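You operate a simulated robot arm through the tools that you are given. There is no shell and no other tool.

The job below is to be done with a simulated robot arm. You get a single attempt, and the scene is never put back.

Task
Change the split gasket in the fill port for the blue one.
Fine: the tank is vented, keep it so; old gasket on the side tray; yellow cap on, clamp shut, wing nut to its green mark.

The check looks at the end state, three seconds after you hand in, the way a careful person would. Anything else that was tipped, shoved, dropped, spilled or broken makes it a failure. A push-on lid holds only when it is set on centred and level and pressed home; a screw cap is set on level and turned clockwise until tight.

Robot
A 7-joint arm with a two-finger parallel gripper, fixed in place. Base frame: the origin is at the foot of the arm, x ahead of it, y to its left, z up. Lengths are in mm, angles in rad, forces in N, time in s.
With the tool pointing down near the work surface it reaches from about 100 to 440 mm from the base axis. Its first joint turns from -2.897 to 2.897 rad. Payload 1.57 kg.
Tool frame: the origin (TCP) lies between the finger pads and is the grasp point; the fingertips stand 30 mm ahead of it; z points along the fingers, y is the line along which they close. The gripper opens to 110 mm. The fingers are 24 mm wide and 12 mm thick; the gripper's body (48 by 112 mm) begins 78 mm behind the TCP.
Orientation is that of the tool frame in the base frame, as a unit quaternion [x, y, z, w]. With the fingers straight down and closing along the base's y, the tool's x points along the base's -x, its y along +y and its z along -z.

Tools
- The arm moves only by the tool apply_moves. Its argument "series" is a list of rows, each a list of 3 entries, a list of its own where there are three numbers: the shift along the base's x, y, z in mm, then the turn, a rotation vector about the base's x, y, z in rad, then the finger opening in mm, from 0 to 110. In form: [[[x, y, z], [wx, wy, wz], hand], ...]. A call has 1 to 20 rows; each row is the pose to reach, as a shift and turn from the pose commanded when the call began. Rows are played at 5 a second. More than 50 mm and 0.15 rad between two rows, or a gripper value outside its range, and nothing of the call is played. A pose out of reach is approached as far as the arm can. The call stops where the force on the tool passes 60 N (or 10 N more than at its start, if that is more) or the arm is blocked; 0.2 s more then pass. The fingers move at their own pace (about 45 mm/s each) and stop on an object; they squeeze with about 38 N. The grip force told is the motor's: it shows also when the fingers shut on nothing. Time passes only in rows, and 0.2 s behind the last, so rows that repeat a pose let the fingers close. It gives the time, the measured TCP pose, the force on the tool (base axes), the opening and the grip force at its end, in the units of the frame above (readings bear some noise), with the torque about the TCP (base axes, N m) and any sound that the robot's microphone picked up.
- Cameras (640 x 400 px; columns grow to the right, rows downward): "scene" is fixed at [49.2, -498.9, 1803.9]; the picture's right is [0.09, -1.00, 0.00], its down [-0.86, -0.07, -0.50] and it looks along [0.50, 0.04, -0.86] (base axes); focal length 228 px, centre (320, 200). "wrist" rides on the gripper at [70, 16, -141] in the tool frame; the picture's right is [-0.23, 0.97, 0.00], its down [-0.86, -0.20, -0.48] and it looks along [-0.47, -0.11, 0.88] (tool axes); focal length 222 px, centre (320, 200). There is no depth. A picture from a camera that has moved, and an enlarged one, comes with that camera's place and axes in the base frame and with its lens.
- snapshot(camera): a new picture of that camera. No time passes.
- lift_body(by): slides the trunk up (or, below 0, down) by that many mm; the arm rides with it, the base frame stays. It gives what a move gives, with no picture.
- close_up(camera, box): a new picture of the part [left, top, right, bottom] of that camera's present view, enlarged. No time passes.
- sign_off(): hands the job in; it is judged then, once.

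Nothing tells you positions but the pictures and the camera data. Unless the task says otherwise, let go and move clear before handing in.

The tools are called after "Call:" as a command line: name --argument value ..., lists and objects as JSON in quotes. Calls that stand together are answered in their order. apply_moves: Moves the arm, as the interface text tells. Its arguments: {"type":"object","properties":{"series":{"type":"array"}},"required":["series"]} The other tools are called the same way: lift_body (by) slides the trunk up or down; snapshot (camera) takes a picture; close_up (camera, box) takes an enlarged picture of a part of a camera's view; sign_off () hands the job in.

At the start:

```text
time_s: 0.0
eef_pos: [424.8, -145.2, 1394.5]
tool_rot: [0.0, 1.0, -0.003, 0.007]
ft_force: [64.9, -23.8, -112.6]
moment: [-0.29, 0.38, -0.23]
finger_gap: 110.1
grip_force: 0.0
trunk travel left (down, up): [-551.0, 39.0]
```

scene: 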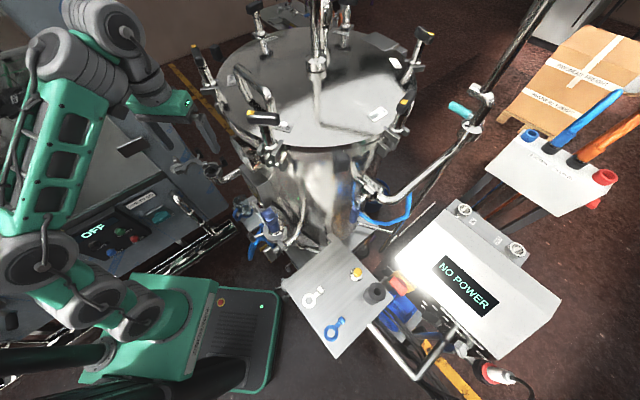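
wrist: 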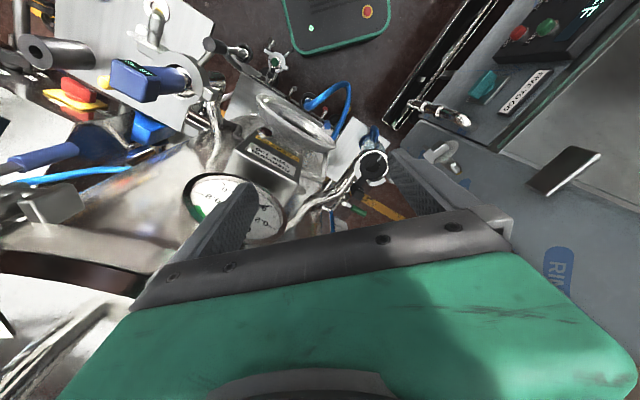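

I see a steel tank with clamps, a small tray in front holding gasket-like parts, and the gripper near the tank's side; the force reading at the start is strangely large. I'll look closer before moving anything.

Call:
snapshot --camera "scene"

Call:
snapshot --camera "wrist"

Call:
close_up --camera "scene" --box '[270, 230, 430, 370]'

Call:
close_up --camera "scene" --box '[160, 60, 320, 260]'

Call:
close_up --camera "wrist" --box '[0, 0, 320, 200]'

Call:
close_up --camera "wrist" --box '[180, 60, 500, 260]'

```text
taken
```

scene: 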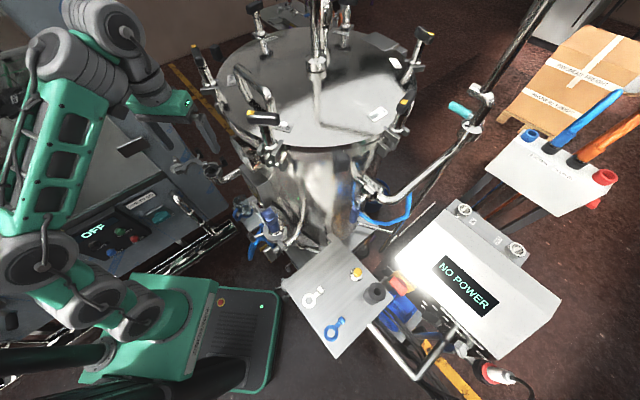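

```text
taken
camera wrist: at [352.8, -127.6, 1534.1], right [0.23, 0.97, 0.0], down [0.85, -0.2, 0.49], along [0.48, -0.11, -0.87], focal length 222 px, centre (320, 200)
```

wrist: 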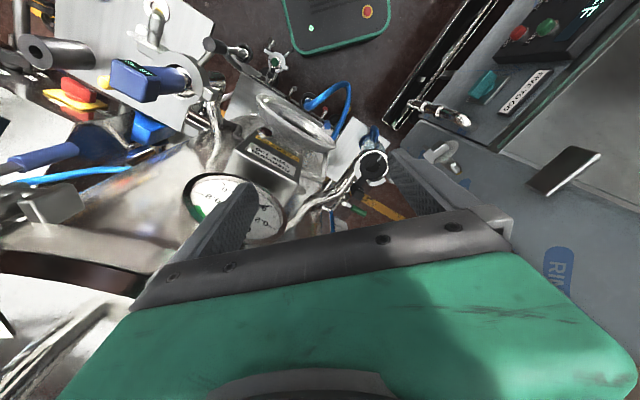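

```text
2.86 times, centred on (350, 300) of scene
camera zoom: at [49.2, -498.9, 1803.9], right [0.09, -1.0, 0.0], down [-0.86, -0.07, -0.5], along [0.5, 0.04, -0.86], focal length 650 px, centre (234, -86)
```

zoom: 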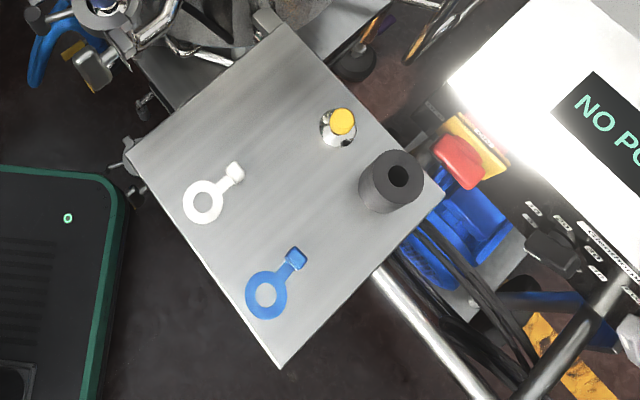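

```text
2.00 times, centred on (240, 160) of scene
camera zoom: at [49.2, -498.9, 1803.9], right [0.09, -1.0, 0.0], down [-0.86, -0.07, -0.5], along [0.5, 0.04, -0.86], focal length 455 px, centre (480, 280)
```

zoom: 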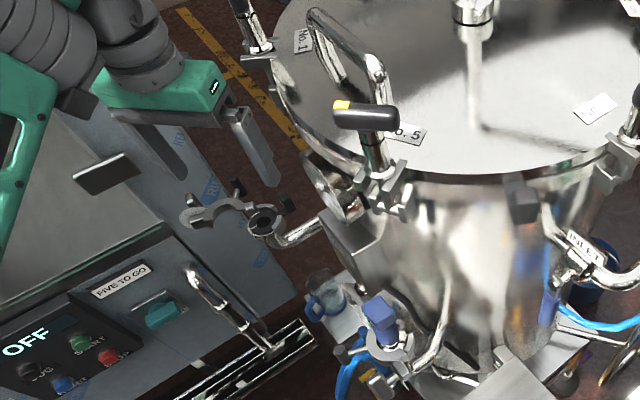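

```text
2.00 times, centred on (160, 100) of wrist
camera zoom: at [352.8, -127.6, 1534.1], right [0.23, 0.97, 0.0], down [0.85, -0.2, 0.49], along [0.48, -0.11, -0.87], focal length 444 px, centre (640, 400)
```

zoom: 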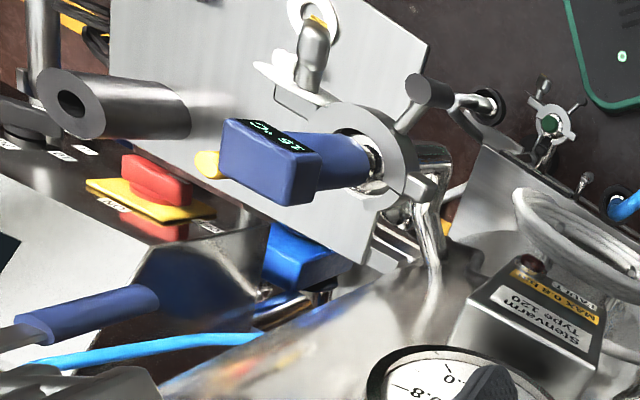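

```text
2.00 times, centred on (340, 160) of wrist
camera zoom: at [352.8, -127.6, 1534.1], right [0.23, 0.97, 0.0], down [0.85, -0.2, 0.49], along [0.48, -0.11, -0.87], focal length 444 px, centre (280, 280)
```

zoom: 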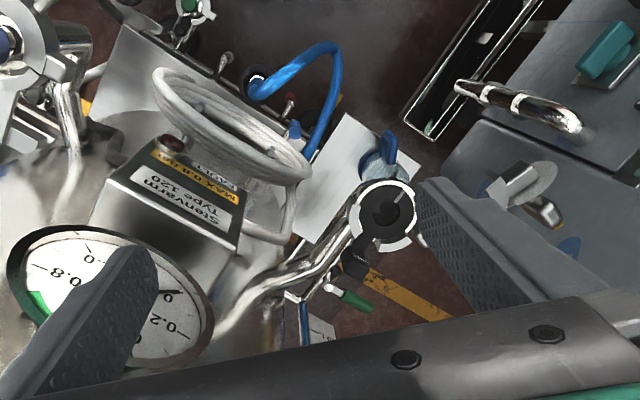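

The open port appears at about (513, -67, 1153), and the tray lies further right and nearer. I need sharper views of the port, tray parts, clamp and the surrounding hardware before moving.

Call:
close_up --camera "scene" --box '[170, 140, 250, 190]'

Call:
close_up --camera "scene" --box '[220, 180, 300, 260]'

Call:
close_up --camera "wrist" --box '[320, 120, 440, 220]'

Call:
close_up --camera "wrist" --box '[80, 0, 240, 100]'

Call:
close_up --camera "wrist" --box '[230, 20, 310, 80]'

Call:
close_up --camera "scene" --box '[335, 250, 405, 310]'

Call:
close_up --camera "wrist" --box '[400, 100, 640, 220]'

Call:
close_up --camera "scene" --box '[90, 60, 250, 160]'

```text
8.00 times, centred on (210, 165) of scene
camera zoom: at [49.2, -498.9, 1803.9], right [0.09, -1.0, 0.0], down [-0.86, -0.07, -0.5], along [0.5, 0.04, -0.86], focal length 1821 px, centre (1200, 480)
```

zoom: 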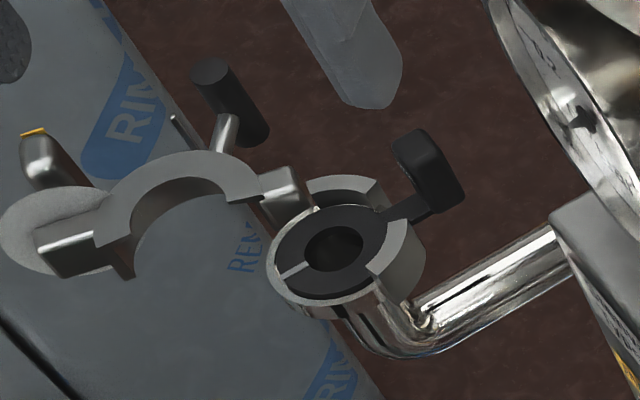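

```text
5.00 times, centred on (260, 220) of scene
camera zoom: at [49.2, -498.9, 1803.9], right [0.09, -1.0, 0.0], down [-0.86, -0.07, -0.5], along [0.5, 0.04, -0.86], focal length 1138 px, centre (620, 100)
```

zoom: 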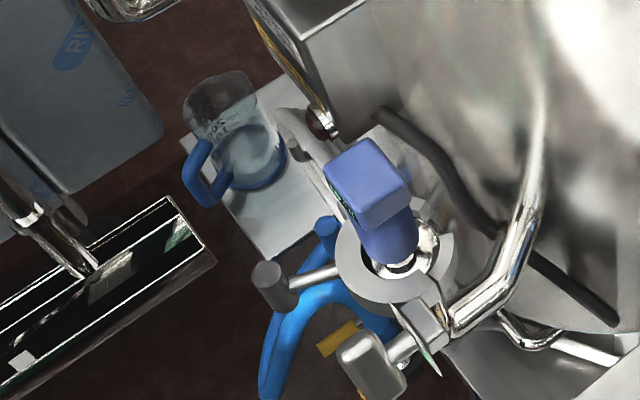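

```text
4.00 times, centred on (380, 170) of wrist
camera zoom: at [352.8, -127.6, 1534.1], right [0.23, 0.97, 0.0], down [0.85, -0.2, 0.49], along [0.48, -0.11, -0.87], focal length 888 px, centre (80, 320)
```

zoom: 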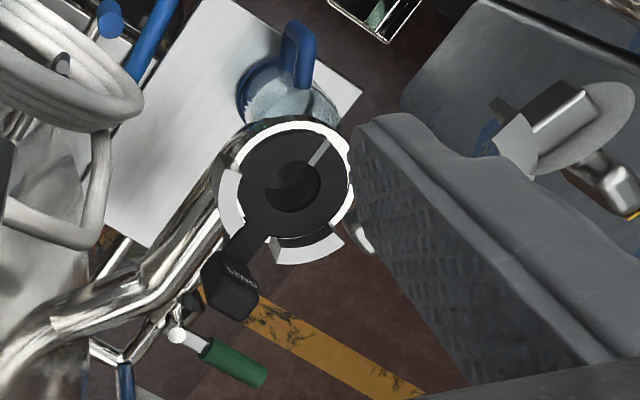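

```text
4.00 times, centred on (160, 50) of wrist
camera zoom: at [352.8, -127.6, 1534.1], right [0.23, 0.97, 0.0], down [0.85, -0.2, 0.49], along [0.48, -0.11, -0.87], focal length 888 px, centre (960, 800)
```

zoom: 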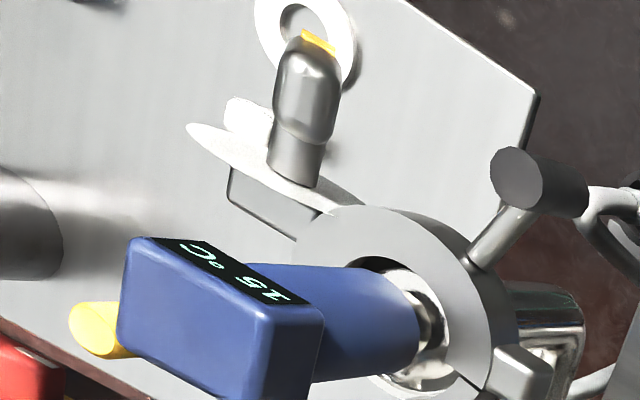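

```text
6.67 times, centred on (270, 50) of wrist
camera zoom: at [352.8, -127.6, 1534.1], right [0.23, 0.97, 0.0], down [0.85, -0.2, 0.49], along [0.48, -0.11, -0.87], focal length 1481 px, centre (653, 1200)
```

zoom: 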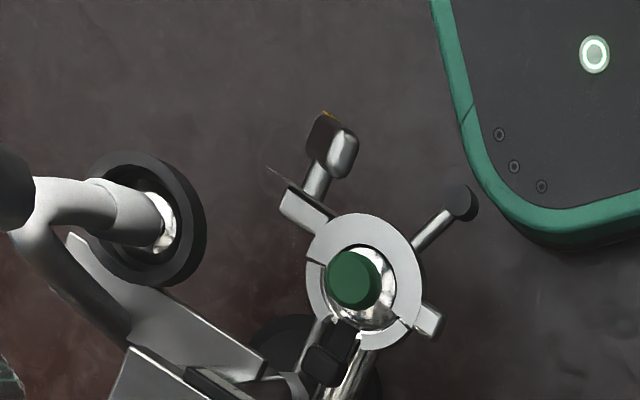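

```text
6.67 times, centred on (370, 280) of scene
camera zoom: at [49.2, -498.9, 1803.9], right [0.09, -1.0, 0.0], down [-0.86, -0.07, -0.5], along [0.5, 0.04, -0.86], focal length 1518 px, centre (-13, -333)
```

zoom: 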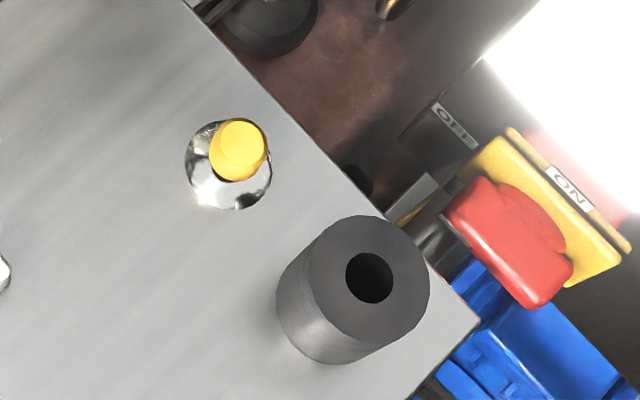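

```text
2.67 times, centred on (520, 160) of wrist
camera zoom: at [352.8, -127.6, 1534.1], right [0.23, 0.97, 0.0], down [0.85, -0.2, 0.49], along [0.48, -0.11, -0.87], focal length 592 px, centre (-213, 307)
```

zoom: 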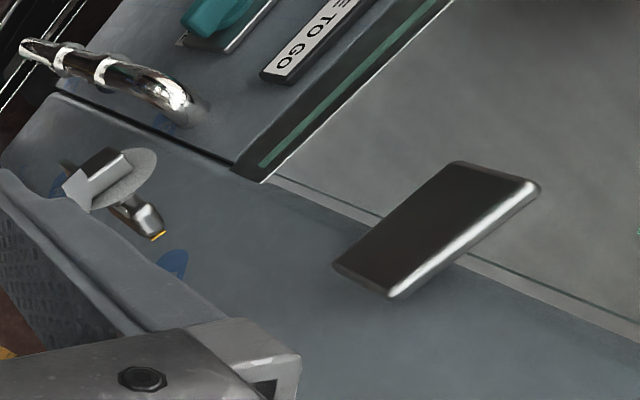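

```text
4.00 times, centred on (170, 110) of scene
camera zoom: at [49.2, -498.9, 1803.9], right [0.09, -1.0, 0.0], down [-0.86, -0.07, -0.5], along [0.5, 0.04, -0.86], focal length 911 px, centre (920, 560)
```

zoom: 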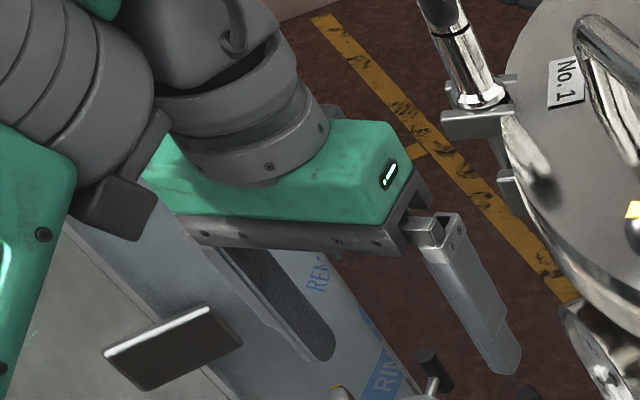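

The fill port carries a black split gasket with a tab, and its clamp is hanging open on the +y side; the cap with the yellow knob, and white and blue gaskets, lie on the tray. I'll do a null move to re-read the odd force.

Call:
apply_moves --series '[[[0, 0, 0], [0, 0, 0], 110]]'

```text
time_s: 0.4
eef_pos: [426.8, -146.5, 1394.7]
tool_rot: [0.001, 1.0, -0.005, 0.009]
ft_force: [30.5, -12.2, -48.8]
moment: [0.03, 0.48, -0.1]
finger_gap: 110.0
grip_force: 0.1
trunk travel left (down, up): [-551.0, 39.0]
```

The force reading is dropping, so it looks like a settling transient rather than contact. I'll wait a little more and read again.

Call:
apply_moves --series '[[[0, 0, 0], [0, 0, 0], 110], [[0, 0, 0], [0, 0, 0], 110], [[0, 0, 0], [0, 0, 0], 110]]'

```text
time_s: 1.2
eef_pos: [424.9, -145.1, 1394.9]
tool_rot: [0.0, 1.0, -0.003, 0.008]
ft_force: [31.6, -10.4, -54.7]
moment: [-0.14, 0.16, -0.14]
finger_gap: 109.9
grip_force: 0.1
trunk travel left (down, up): [-551.0, 39.0]
```

The force is still about 64 N along one constant direction with nearly no moment, which looks like a sensor offset rather than a touch. I'll test it with a small move up and back from the tank.

Call:
apply_moves --series '[[[-5, 0, 5], [0, 0, 0], 110], [[-10, 0, 10], [0, 0, 0], 110], [[-10, 0, 10], [0, 0, 0], 110]]'

```text
time_s: 1.5
eef_pos: [426.3, -146.4, 1396.4]
tool_rot: [0.0, 1.0, -0.005, 0.012]
ft_force: [13.5, -4.7, -22.6]
moment: [0.06, 0.29, -0.1]
finger_gap: 110.1
grip_force: 0.0
trunk travel left (down, up): [-551.0, 39.0]
stopped in row 1: the force on the tool passed its limit at 85 N (the readings are from after the stop); the commanded pose is now the measured one
```

Pulling back and up raised the force along the wrist camera's own axis, so the back of the camera may be pressing against the arm or something above it. I'll look closely at that area before moving.

Call:
close_up --camera "scene" --box '[80, 60, 180, 160]'

Call:
close_up --camera "scene" --box '[0, 0, 220, 200]'

Call:
close_up --camera "scene" --box '[0, 180, 300, 400]'

Call:
close_up --camera "wrist" --box '[160, 140, 320, 260]'

```text
4.00 times, centred on (130, 110) of scene
camera zoom: at [49.2, -498.9, 1803.9], right [0.09, -1.0, 0.0], down [-0.86, -0.07, -0.5], along [0.5, 0.04, -0.86], focal length 911 px, centre (1080, 560)
```

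zoom: 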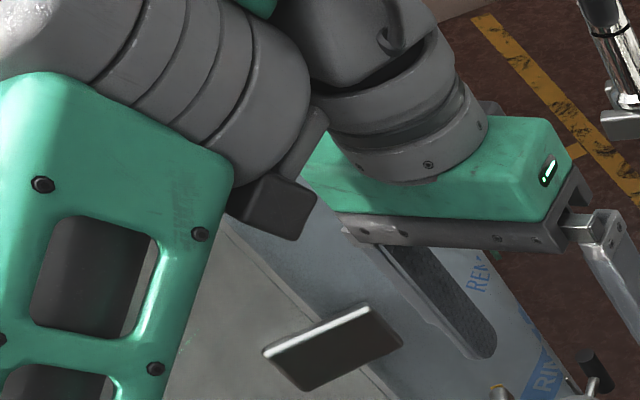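

```text
2.00 times, centred on (110, 100) of scene
camera zoom: at [49.2, -498.9, 1803.9], right [0.09, -1.0, 0.0], down [-0.86, -0.07, -0.5], along [0.5, 0.04, -0.86], focal length 455 px, centre (740, 400)
```

zoom: 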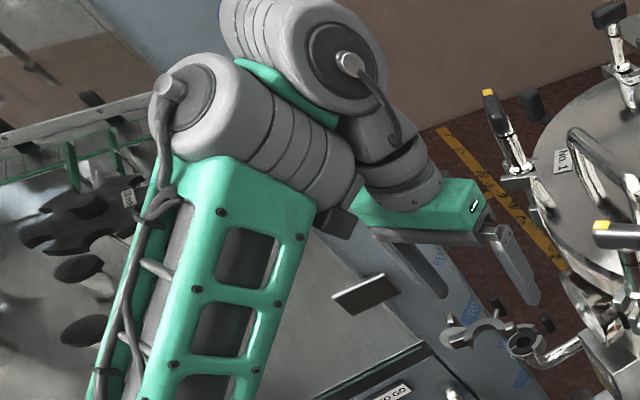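

```text
1.82 times, centred on (150, 290) of scene
camera zoom: at [49.2, -498.9, 1803.9], right [0.09, -1.0, 0.0], down [-0.86, -0.07, -0.5], along [0.5, 0.04, -0.86], focal length 414 px, centre (629, 36)
```

zoom: 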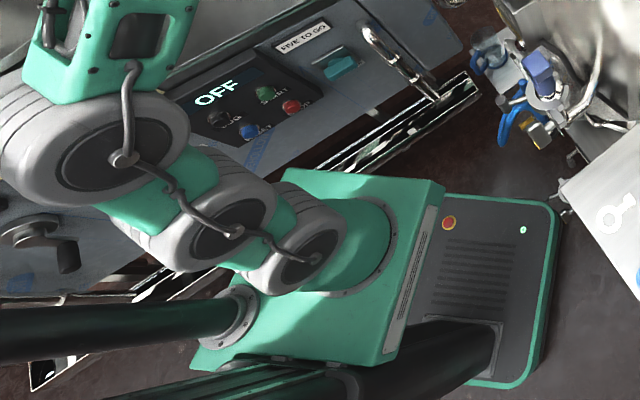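

```text
3.33 times, centred on (240, 200) of wrist
camera zoom: at [352.5, -127.9, 1534.9], right [0.23, 0.97, 0.0], down [0.84, -0.2, 0.5], along [0.49, -0.12, -0.87], focal length 740 px, centre (587, 200)
```

zoom: 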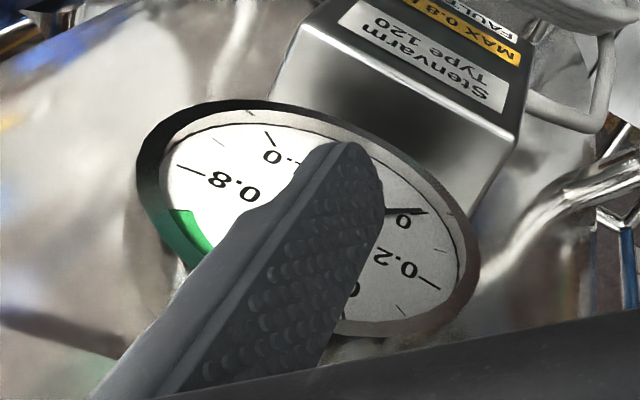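

The camera sits right beside the ringed forearm joint, so its back is probably pressed by the arm's own link; the fingers are about 50 mm clear of the gauge. I'll ease forward and down in small steps, closing the fingers somewhat, and watch the force.

Call:
apply_moves --series '[[[0, 0, 0], [0, 0, 0], 80], [[2, 0, -5], [0, 0, 0], 60], [[4, 0, -10], [0, 0, 0], 60], [[4, 0, -10], [0, 0, 0], 60]]'

```text
time_s: 2.5
eef_pos: [428.6, -145.2, 1384.3]
tool_rot: [-0.001, 1.0, -0.005, 0.011]
ft_force: [-0.1, -0.3, 0.1]
moment: [0.01, -0.01, 0.02]
finger_gap: 59.8
grip_force: 0.0
trunk travel left (down, up): [-551.0, 39.0]
```

The force is now zero, so that was the camera rubbing on the forearm and it is free. Next I'll descend gently toward the port side to get a closer wrist view of it.

Call:
apply_moves --series '[[[0, 10, -10], [0, 0, 0], 60], [[0, 20, -20], [0, 0, 0], 60], [[0, 30, -30], [0, 0, 0], 60], [[0, 40, -40], [0, 0, 0], 60], [[0, 40, -50], [0, 0, 0], 60], [[0, 40, -60], [0, 0, 0], 60]]'

Call:
snapshot --camera "wrist"

Call:
snapshot --camera "scene"

```text
time_s: 3.9
eef_pos: [428.2, -105.8, 1325.8]
tool_rot: [0.0, 1.0, -0.005, 0.009]
ft_force: [1.3, 0.0, -0.6]
moment: [0.0, 0.04, 0.01]
finger_gap: 60.1
grip_force: 0.0
trunk travel left (down, up): [-551.0, 39.0]
```

```text
taken
camera wrist: at [355.9, -87.1, 1465.3], right [0.23, 0.97, 0.0], down [0.84, -0.2, 0.5], along [0.48, -0.12, -0.87], focal length 222 px, centre (320, 200)
```

wrist: 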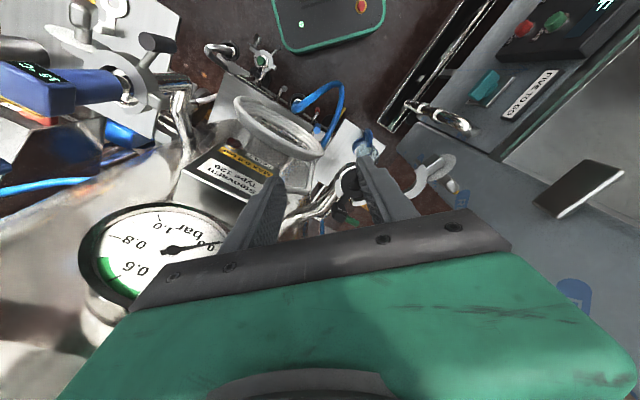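

```text
taken
```

scene: 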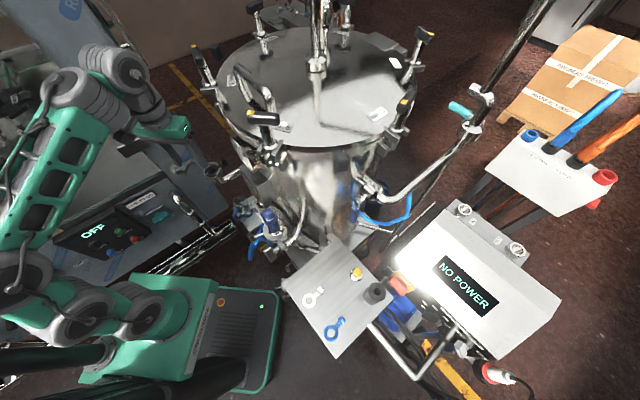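

The gauge needle sits at 0.0 bar (vented) and the force is near zero. The black gasket's tab points from the port toward the tank (about +x, -y), so I'll yaw the tool by about -0.84 rad, which puts the camera on the open +y side for a better look.

Call:
apply_moves --series '[[[0, 0, 0], [0, 0, -0.12], 60], [[0, 0, 0], [0, 0, -0.24], 60], [[0, 0, 0], [0, 0, -0.36], 60], [[0, 0, 0], [0, 0, -0.48], 60], [[0, 0, 0], [0, 0, -0.6], 60], [[0, 0, 0], [0, 0, -0.72], 60], [[0, 0, 0], [0, 0, -0.84], 60], [[0, 0, 0], [0, 0, -0.84], 60]]'

Call:
snapshot --camera "wrist"

Call:
close_up --camera "wrist" --box '[300, 80, 460, 200]'

```text
time_s: 5.7
eef_pos: [429.1, -105.7, 1325.1]
tool_rot: [0.408, 0.913, -0.008, 0.008]
ft_force: [-0.4, 0.1, -0.8]
moment: [-0.02, -0.03, 0.0]
finger_gap: 60.0
grip_force: 0.0
trunk travel left (down, up): [-551.0, 39.0]
```

```text
taken
camera wrist: at [393.4, -39.6, 1465.1], right [0.88, 0.48, 0.0], down [0.42, -0.76, 0.5], along [0.24, -0.44, -0.87], focal length 222 px, centre (320, 200)
```

wrist: 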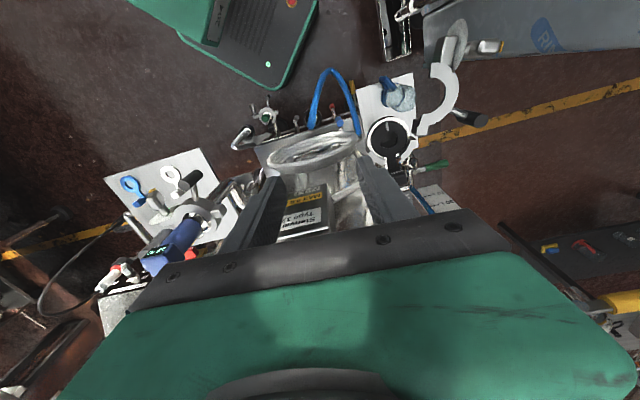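

```text
3.33 times, centred on (380, 140) of wrist
camera zoom: at [393.4, -39.6, 1465.1], right [0.88, 0.48, 0.0], down [0.42, -0.76, 0.5], along [0.24, -0.44, -0.87], focal length 740 px, centre (120, 400)
```

zoom: 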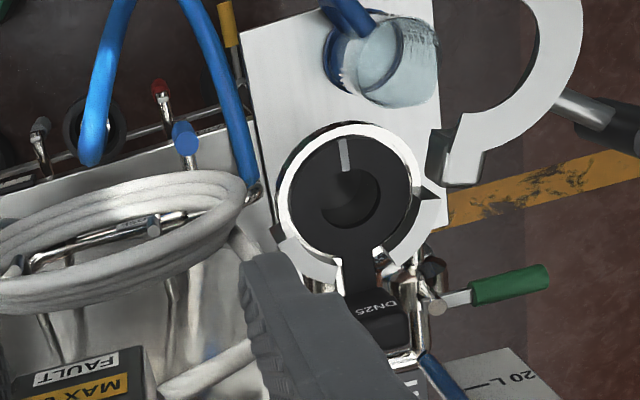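

I now see the port clearly: a ring with the black "DN25" gasket, its split opposite the tab, and the open clamp half beyond it. Let me zoom on the clamp, wing nut and handle, and look at the closed neighbour clamps for reference.

Call:
close_up --camera "wrist" --box '[390, 10, 510, 160]'

Call:
close_up --camera "wrist" --box '[430, 10, 510, 60]'

Call:
close_up --camera "wrist" --box '[360, 110, 440, 190]'

Call:
close_up --camera "wrist" --box '[225, 85, 305, 155]'

Call:
close_up --camera "wrist" --box '[90, 140, 250, 300]'

Call:
close_up --camera "scene" --box '[200, 150, 260, 200]'

```text
2.67 times, centred on (450, 85) of wrist
camera zoom: at [393.4, -39.6, 1465.1], right [0.88, 0.48, 0.0], down [0.42, -0.76, 0.5], along [0.24, -0.44, -0.87], focal length 592 px, centre (-27, 507)
```

zoom: 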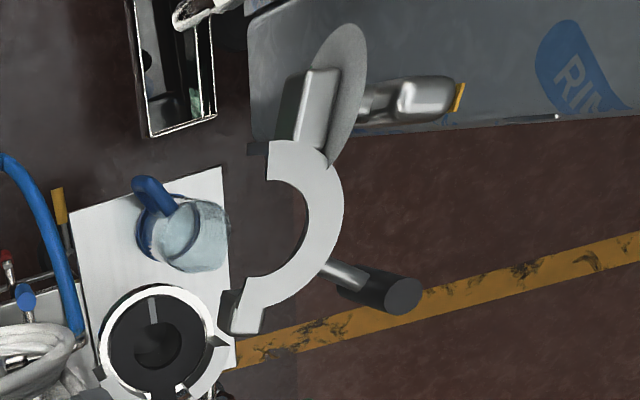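

```text
8.00 times, centred on (470, 35) of wrist
camera zoom: at [393.4, -39.6, 1465.1], right [0.88, 0.48, 0.0], down [0.42, -0.76, 0.5], along [0.24, -0.44, -0.87], focal length 1777 px, centre (-880, 1520)
```

zoom: 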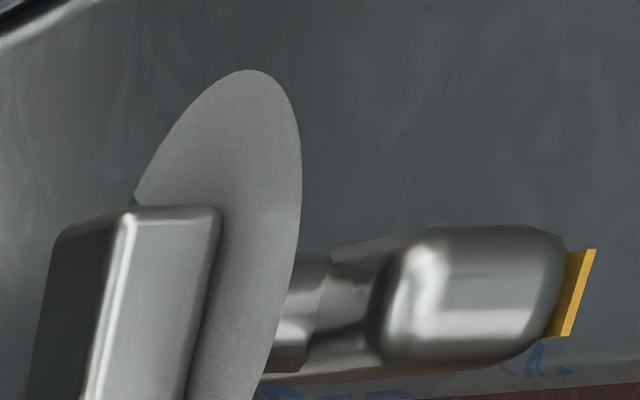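

```text
5.00 times, centred on (400, 150) of wrist
camera zoom: at [393.4, -39.6, 1465.1], right [0.88, 0.48, 0.0], down [0.42, -0.76, 0.5], along [0.24, -0.44, -0.87], focal length 1111 px, centre (-80, 450)
```

zoom: 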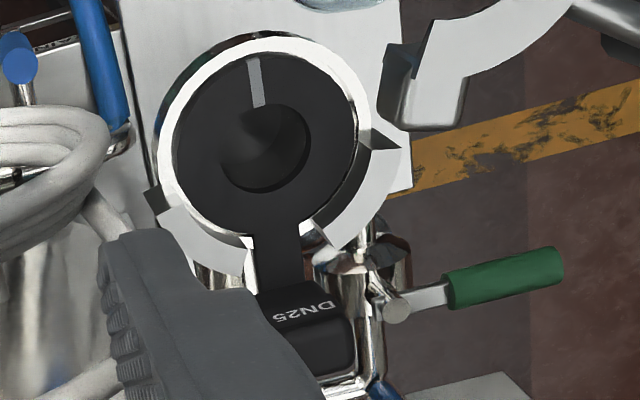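

```text
5.71 times, centred on (265, 120) of wrist
camera zoom: at [393.4, -39.6, 1465.1], right [0.88, 0.48, 0.0], down [0.42, -0.76, 0.5], along [0.24, -0.44, -0.87], focal length 1269 px, centre (634, 657)
```

zoom: 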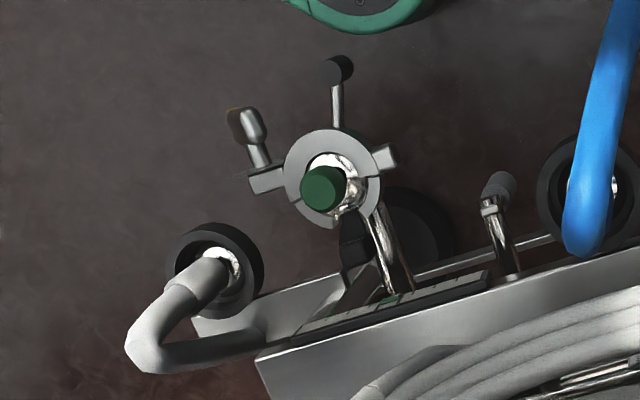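

```text
2.50 times, centred on (170, 220) of wrist
camera zoom: at [393.4, -39.6, 1465.1], right [0.88, 0.48, 0.0], down [0.42, -0.76, 0.5], along [0.24, -0.44, -0.87], focal length 555 px, centre (695, 150)
```

zoom: 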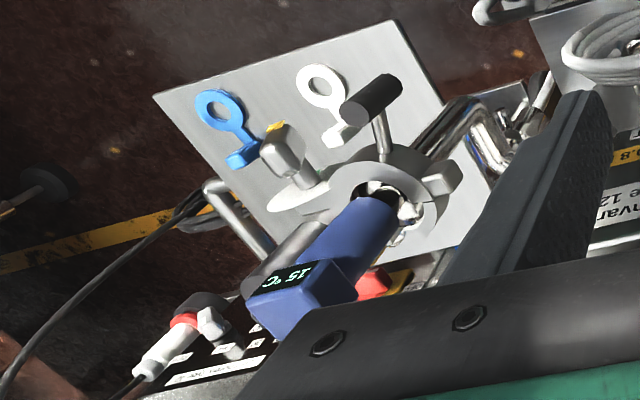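

```text
8.00 times, centred on (230, 175) of scene
camera zoom: at [49.2, -498.9, 1803.9], right [0.09, -1.0, 0.0], down [-0.86, -0.07, -0.5], along [0.5, 0.04, -0.86], focal length 1821 px, centre (1040, 400)
```

zoom: 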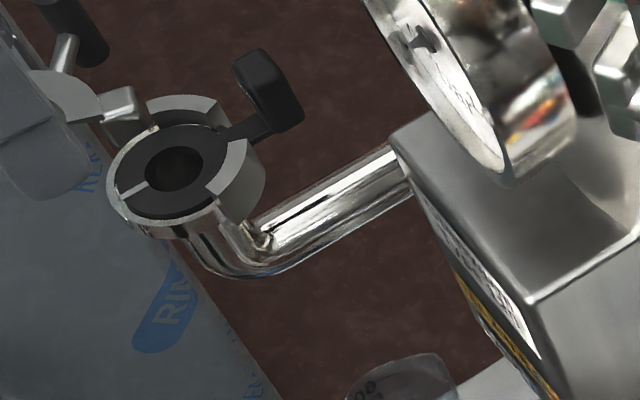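

The layout is clear now: a fixed half-clamp stays on the port with a slot for the tab, and the swinging half (vertical dark knob post, dial disc with a green mark, wing nut with a yellow tip) hangs open. I'll test the arm's reach by moving over toward the port at a safe height.

Call:
apply_moves --series '[[[10, 10, -5], [0, 0, 0], 60], [[20, 20, -10], [0, 0, 0], 60], [[30, 30, -15], [0, 0, 0], 60], [[40, 40, -20], [0, 0, 0], 60], [[50, 45, -25], [0, 0, 0], 60], [[60, 50, -30], [0, 0, 0], 60], [[70, 50, -40], [0, 0, 0], 60], [[70, 50, -40], [0, 0, 0], 60]]'

Call:
snapshot --camera "wrist"

Call:
snapshot --camera "scene"

```text
time_s: 7.5
eef_pos: [500.8, -59.1, 1286.0]
tool_rot: [0.408, 0.913, -0.008, 0.008]
ft_force: [-0.1, -0.1, -0.1]
moment: [0.04, 0.0, -0.02]
finger_gap: 60.1
grip_force: 0.1
trunk travel left (down, up): [-551.0, 39.0]
```

```text
taken
camera wrist: at [465.1, 7.9, 1425.5], right [0.88, 0.48, 0.0], down [0.42, -0.76, 0.5], along [0.24, -0.44, -0.87], focal length 222 px, centre (320, 200)
```

wrist: 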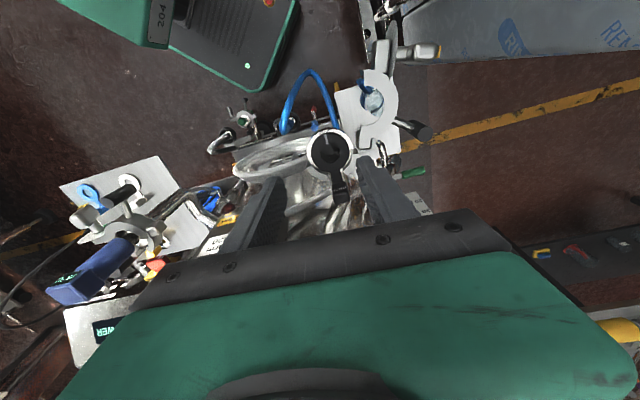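

```text
taken
```

scene: 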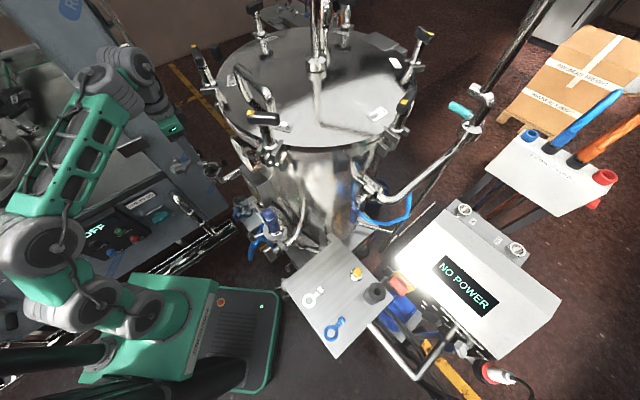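

The arm reached 504 mm from the axis without trouble. Let me zoom on the port, clamp and gasket tab from here to fix their positions better.

Call:
close_up --camera "wrist" --box '[290, 110, 390, 210]'

Call:
close_up --camera "wrist" --box '[340, 30, 460, 180]'

Call:
close_up --camera "wrist" --box '[60, 150, 220, 300]'

Call:
close_up --camera "scene" --box '[180, 140, 260, 200]'

Call:
close_up --camera "scene" --box '[0, 200, 220, 400]'

```text
4.00 times, centred on (340, 160) of wrist
camera zoom: at [465.1, 7.9, 1425.5], right [0.88, 0.48, 0.0], down [0.42, -0.76, 0.5], along [0.24, -0.44, -0.87], focal length 888 px, centre (240, 360)
```

zoom: 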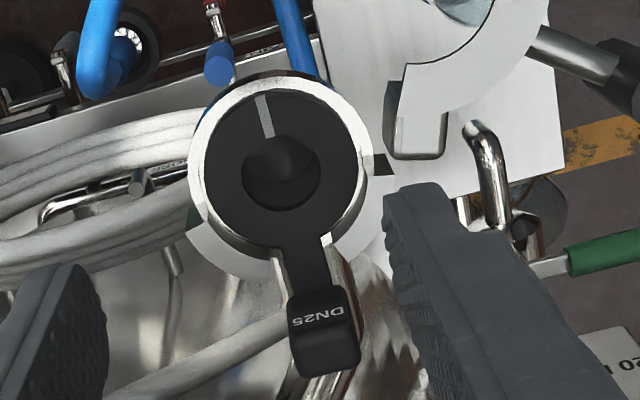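

```text
2.67 times, centred on (400, 105) of wrist
camera zoom: at [465.1, 7.9, 1425.5], right [0.88, 0.48, 0.0], down [0.42, -0.76, 0.5], along [0.24, -0.44, -0.87], focal length 592 px, centre (107, 453)
```

zoom: 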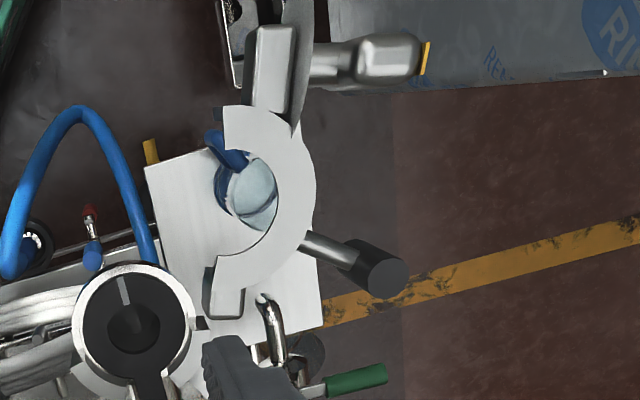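

```text
2.67 times, centred on (140, 225) of wrist
camera zoom: at [465.1, 7.9, 1425.5], right [0.88, 0.48, 0.0], down [0.42, -0.76, 0.5], along [0.24, -0.44, -0.87], focal length 592 px, centre (800, 133)
```

zoom: 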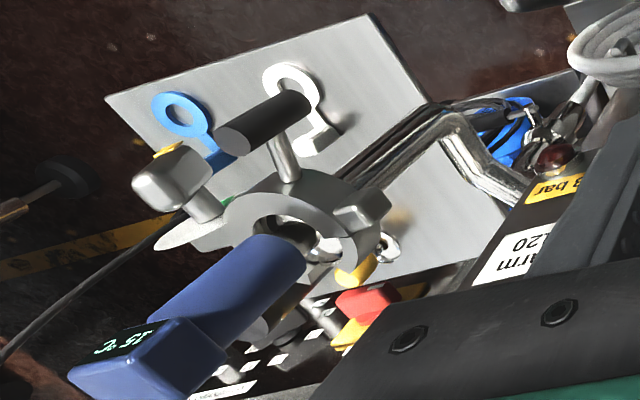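

```text
6.67 times, centred on (220, 170) of scene
camera zoom: at [49.2, -498.9, 1803.9], right [0.09, -1.0, 0.0], down [-0.86, -0.07, -0.5], along [0.5, 0.04, -0.86], focal length 1518 px, centre (987, 400)
```

zoom: 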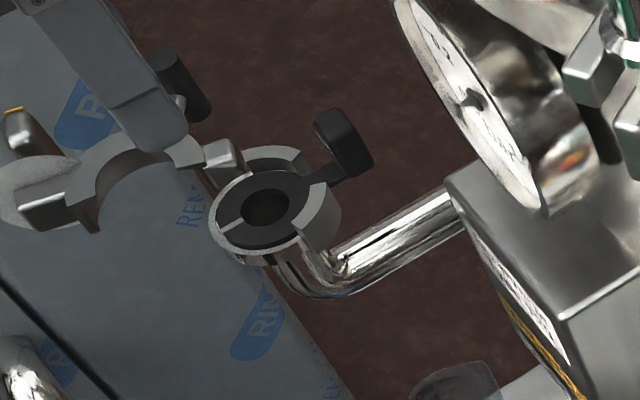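

```text
2.00 times, centred on (110, 300) of scene
camera zoom: at [49.2, -498.9, 1803.9], right [0.09, -1.0, 0.0], down [-0.86, -0.07, -0.5], along [0.5, 0.04, -0.86], focal length 455 px, centre (740, 0)
```

zoom: 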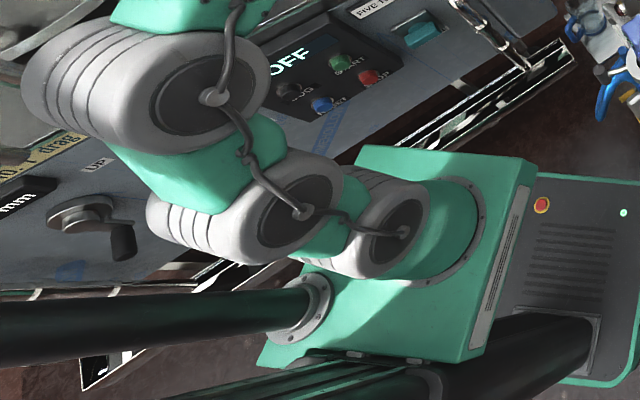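

The port top is near (519, -66, 1146) with the tab block about 55 mm out at azimuth -43°. I'll turn the tool to line up with the tab and tilt it about 0.4 rad so that the wrist leans away from the tank, then check.

Call:
apply_moves --series '[[[0, 0, 0], [0, 0, 0.09], 60], [[0, 0, 0], [0, 0, 0.09], 60]]'

Call:
apply_moves --series '[[[0, 0, 0], [-0.068, -0.073, 0], 60], [[0, 0, 0], [-0.136, -0.146, 0], 60], [[0, 0, 0], [-0.204, -0.219, 0], 60], [[0, 0, 0], [-0.272, -0.292, 0], 60], [[0, 0, 0], [-0.272, -0.292, 0], 60]]'

Call:
snapshot --camera "wrist"

Call:
snapshot --camera "scene"

```text
time_s: 8.1
eef_pos: [500.6, -57.6, 1286.7]
tool_rot: [0.367, 0.93, -0.007, 0.008]
ft_force: [0.7, -0.1, -0.3]
moment: [-0.01, 0.03, 0.03]
finger_gap: 60.0
grip_force: 0.1
trunk travel left (down, up): [-551.0, 39.0]
```

```text
time_s: 9.3
eef_pos: [499.4, -57.1, 1286.9]
tool_rot: [0.359, 0.91, -0.08, 0.193]
ft_force: [-1.0, 0.5, -0.4]
moment: [-0.02, 0.02, -0.01]
finger_gap: 60.0
grip_force: 0.2
trunk travel left (down, up): [-551.0, 39.0]
```

```text
taken
camera wrist: at [422.7, 39.8, 1386.3], right [0.82, 0.57, 0.09], down [0.29, -0.54, 0.79], along [0.49, -0.62, -0.61], focal length 222 px, centre (320, 200)
```

wrist: 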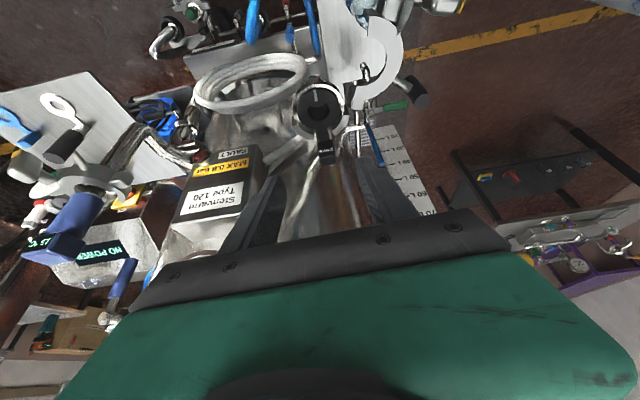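

```text
taken
```

scene: 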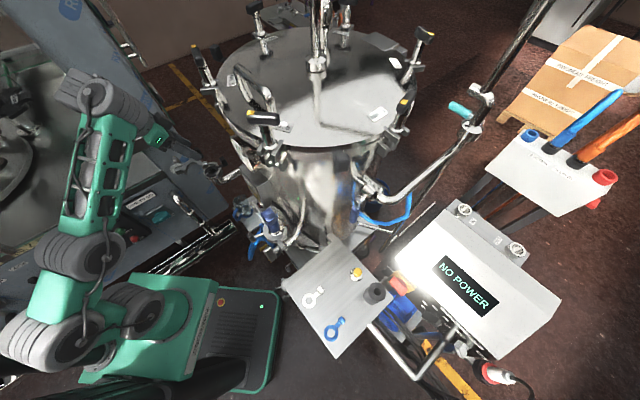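

The tilt went as intended with no contact. Let me zoom on the port and tab to place them from this third viewpoint.

Call:
close_up --camera "wrist" --box '[280, 70, 360, 170]'

Call:
close_up --camera "wrist" --box '[330, 0, 480, 120]'

Call:
close_up --camera "scene" --box '[180, 50, 280, 190]'

```text
4.00 times, centred on (320, 120) of wrist
camera zoom: at [422.7, 39.8, 1386.3], right [0.82, 0.57, 0.09], down [0.29, -0.54, 0.79], along [0.49, -0.62, -0.61], focal length 888 px, centre (320, 520)
```

zoom: 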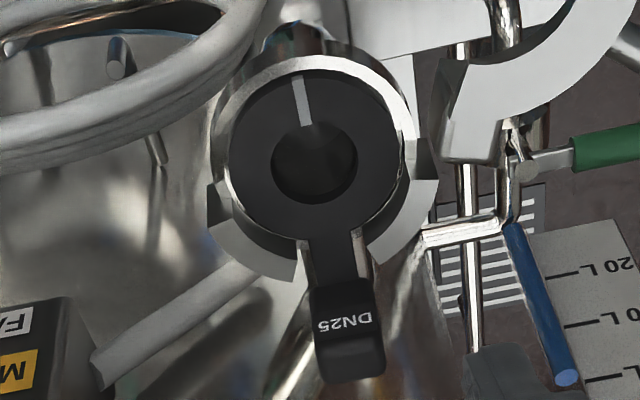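

```text
3.33 times, centred on (405, 60) of wrist
camera zoom: at [422.7, 39.8, 1386.3], right [0.82, 0.57, 0.09], down [0.29, -0.54, 0.79], along [0.49, -0.62, -0.61], focal length 740 px, centre (37, 667)
```

zoom: 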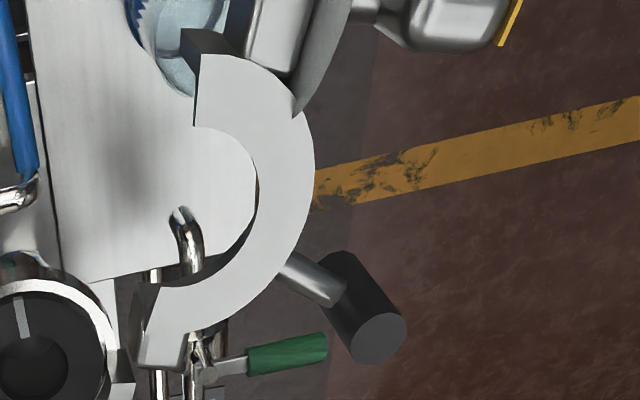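

```text
2.86 times, centred on (230, 120) of scene
camera zoom: at [49.2, -498.9, 1803.9], right [0.09, -1.0, 0.0], down [-0.86, -0.07, -0.5], along [0.5, 0.04, -0.86], focal length 650 px, centre (577, 429)
```

zoom: 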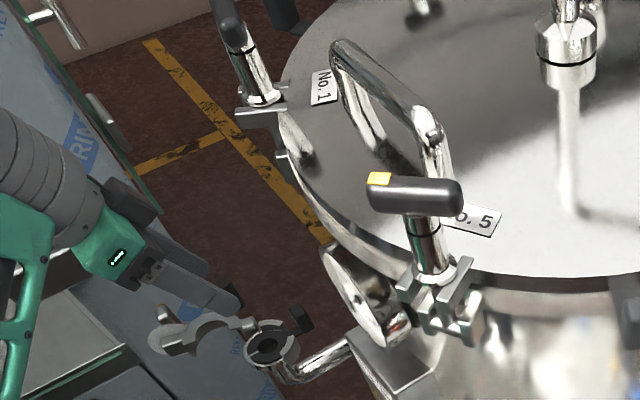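

Three views agree: port centre about (518, -66, 1146), tab block centred about 55 mm out at azimuth -43°, hinge near (550, -35). I'll move to hover over the tab with the fingers opened 50 mm on either side of it.

Call:
apply_moves --series '[[[13, -10, -10], [0, 0, 0], 50], [[26, -20, -20], [0, 0, 0], 50], [[39, -30, -35], [0, 0, 0], 50], [[53, -41, -50], [0, 0, 0], 50], [[53, -41, -60], [0, 0, 0], 50], [[53, -41, -65], [0, 0, 0], 50], [[53, -41, -65], [0, 0, 0], 50]]'

Call:
snapshot --camera "wrist"

Call:
close_up --camera "wrist" --box '[240, 60, 400, 240]'

Call:
close_up --camera "scene" --box '[170, 120, 270, 190]'

```text
time_s: 10.9
eef_pos: [550.7, -92.2, 1250.6]
tool_rot: [0.36, 0.911, -0.08, 0.184]
ft_force: [-0.6, -0.1, -0.6]
moment: [0.01, 0.0, -0.01]
finger_gap: 50.1
grip_force: 0.1
out of reach, approached as far as the arm can: row 3, 4, 5, 6, 7
trunk travel left (down, up): [-551.0, 39.0]
```

```text
taken
camera wrist: at [475.8, 3.9, 1352.4], right [0.82, 0.57, 0.08], down [0.3, -0.55, 0.78], along [0.48, -0.62, -0.62], focal length 222 px, centre (320, 200)
```

wrist: 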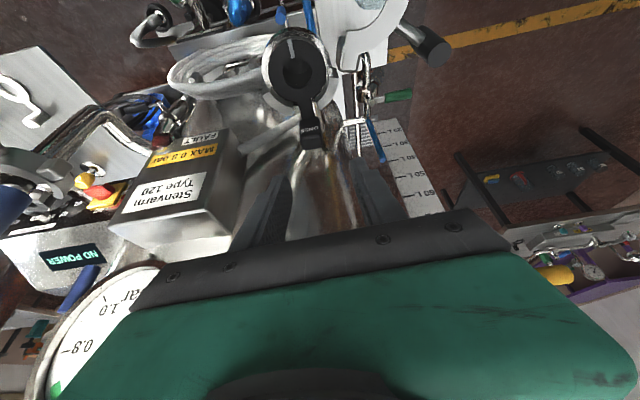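

```text
2.22 times, centred on (320, 150) of wrist
camera zoom: at [475.8, 3.9, 1352.4], right [0.82, 0.57, 0.08], down [0.3, -0.55, 0.78], along [0.48, -0.62, -0.62], focal length 494 px, centre (320, 311)
```

zoom: 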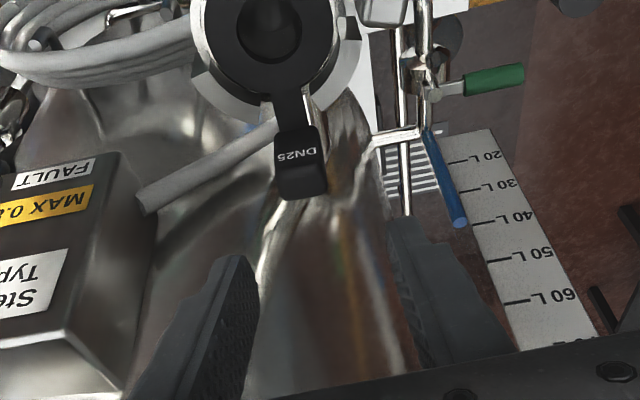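

```text
5.71 times, centred on (220, 155) of scene
camera zoom: at [49.2, -498.9, 1803.9], right [0.09, -1.0, 0.0], down [-0.86, -0.07, -0.5], along [0.5, 0.04, -0.86], focal length 1301 px, centre (891, 457)
```

zoom: 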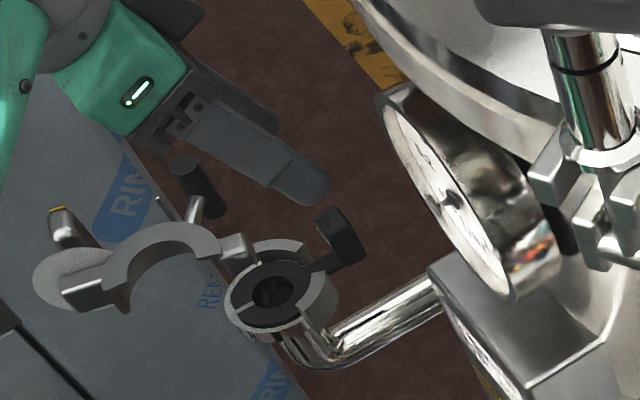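

The arm is at the edge of its reach at this trunk height, so I should lower the trunk. First I'll check the arm's surroundings so that lowering does not bump anything.

Call:
close_up --camera "scene" --box '[0, 40, 240, 220]'

Call:
close_up --camera "scene" --box '[0, 200, 300, 400]'

```text
2.22 times, centred on (120, 130) of scene
camera zoom: at [49.2, -498.9, 1803.9], right [0.09, -1.0, 0.0], down [-0.86, -0.07, -0.5], along [0.5, 0.04, -0.86], focal length 506 px, centre (764, 356)
```

zoom: 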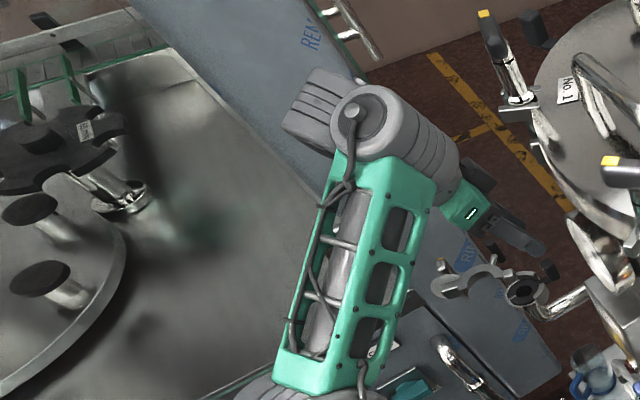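

```text
2.00 times, centred on (150, 300) of scene
camera zoom: at [49.2, -498.9, 1803.9], right [0.09, -1.0, 0.0], down [-0.86, -0.07, -0.5], along [0.5, 0.04, -0.86], focal length 455 px, centre (660, 0)
```

zoom: 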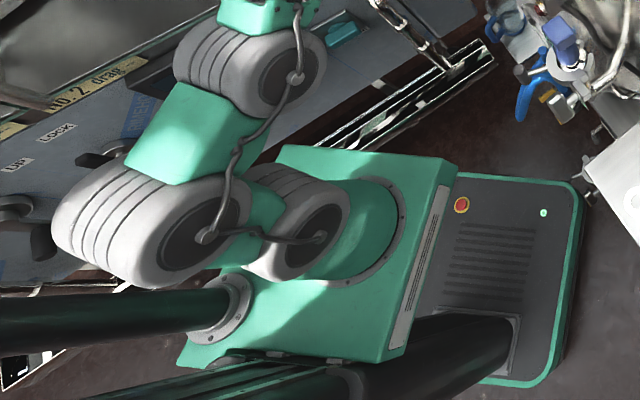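

The arm itself is well clear of the cabinet. I'll test whether reach improves at a greater height relative to the trunk, by going up with the arm and nudging outward.

Call:
apply_moves --series '[[[0, 0, 20], [0, 0, 0], 50], [[0, -2, 40], [0, 0, 0], 50], [[1, -5, 60], [0, 0, 0], 50], [[1, -5, 60], [0, 0, 0], 50]]'

```text
time_s: 11.9
eef_pos: [552.4, -97.4, 1310.8]
tool_rot: [0.36, 0.91, -0.08, 0.192]
ft_force: [-0.4, -0.1, -0.1]
moment: [0.01, -0.02, 0.03]
finger_gap: 50.1
grip_force: 0.0
trunk travel left (down, up): [-551.0, 39.0]
```

Higher relative to the trunk works well: the TCP is at (552, -97, 1311) directly above the tab. I'll lower the trunk by 100 mm, which keeps the tips above the tab block, and look again.

Call:
lift_body --by -100

Call:
snapshot --camera "wrist"

Call:
close_up --camera "wrist" --box '[240, 60, 400, 240]'

Call:
close_up --camera "scene" --box '[170, 120, 270, 190]'

```text
time_s: 13.2
eef_pos: [552.7, -98.5, 1210.4]
tool_rot: [0.359, 0.91, -0.08, 0.192]
ft_force: [0.2, -0.4, 0.2]
moment: [0.04, 0.0, 0.01]
finger_gap: 50.2
grip_force: 0.0
trunk travel left (down, up): [-451.0, 139.0]
```

```text
taken
camera wrist: at [476.0, -2.0, 1310.7], right [0.82, 0.57, 0.09], down [0.29, -0.54, 0.79], along [0.49, -0.62, -0.61], focal length 222 px, centre (320, 200)
```

wrist: 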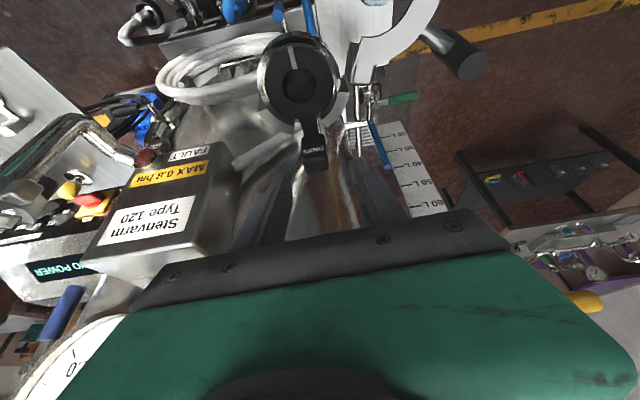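

```text
2.22 times, centred on (320, 150) of wrist
camera zoom: at [476.0, -2.0, 1310.7], right [0.82, 0.57, 0.09], down [0.29, -0.54, 0.79], along [0.49, -0.62, -0.61], focal length 494 px, centre (320, 311)
```

zoom: 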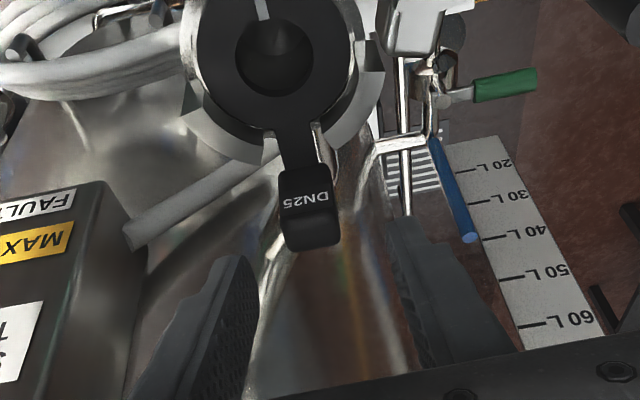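

```text
5.71 times, centred on (220, 155) of scene
camera zoom: at [49.2, -498.9, 1803.9], right [0.09, -1.0, 0.0], down [-0.86, -0.07, -0.5], along [0.5, 0.04, -0.86], focal length 1301 px, centre (891, 457)
```

zoom: 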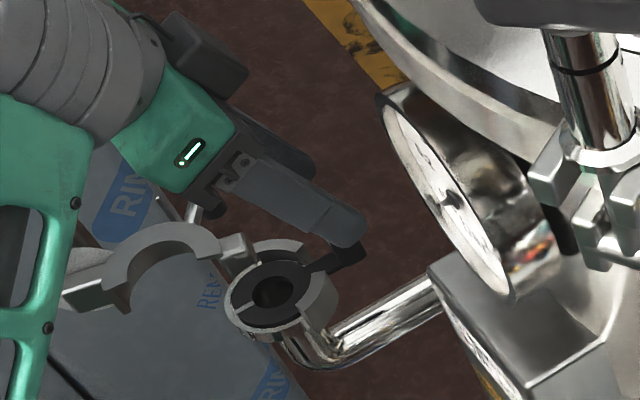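

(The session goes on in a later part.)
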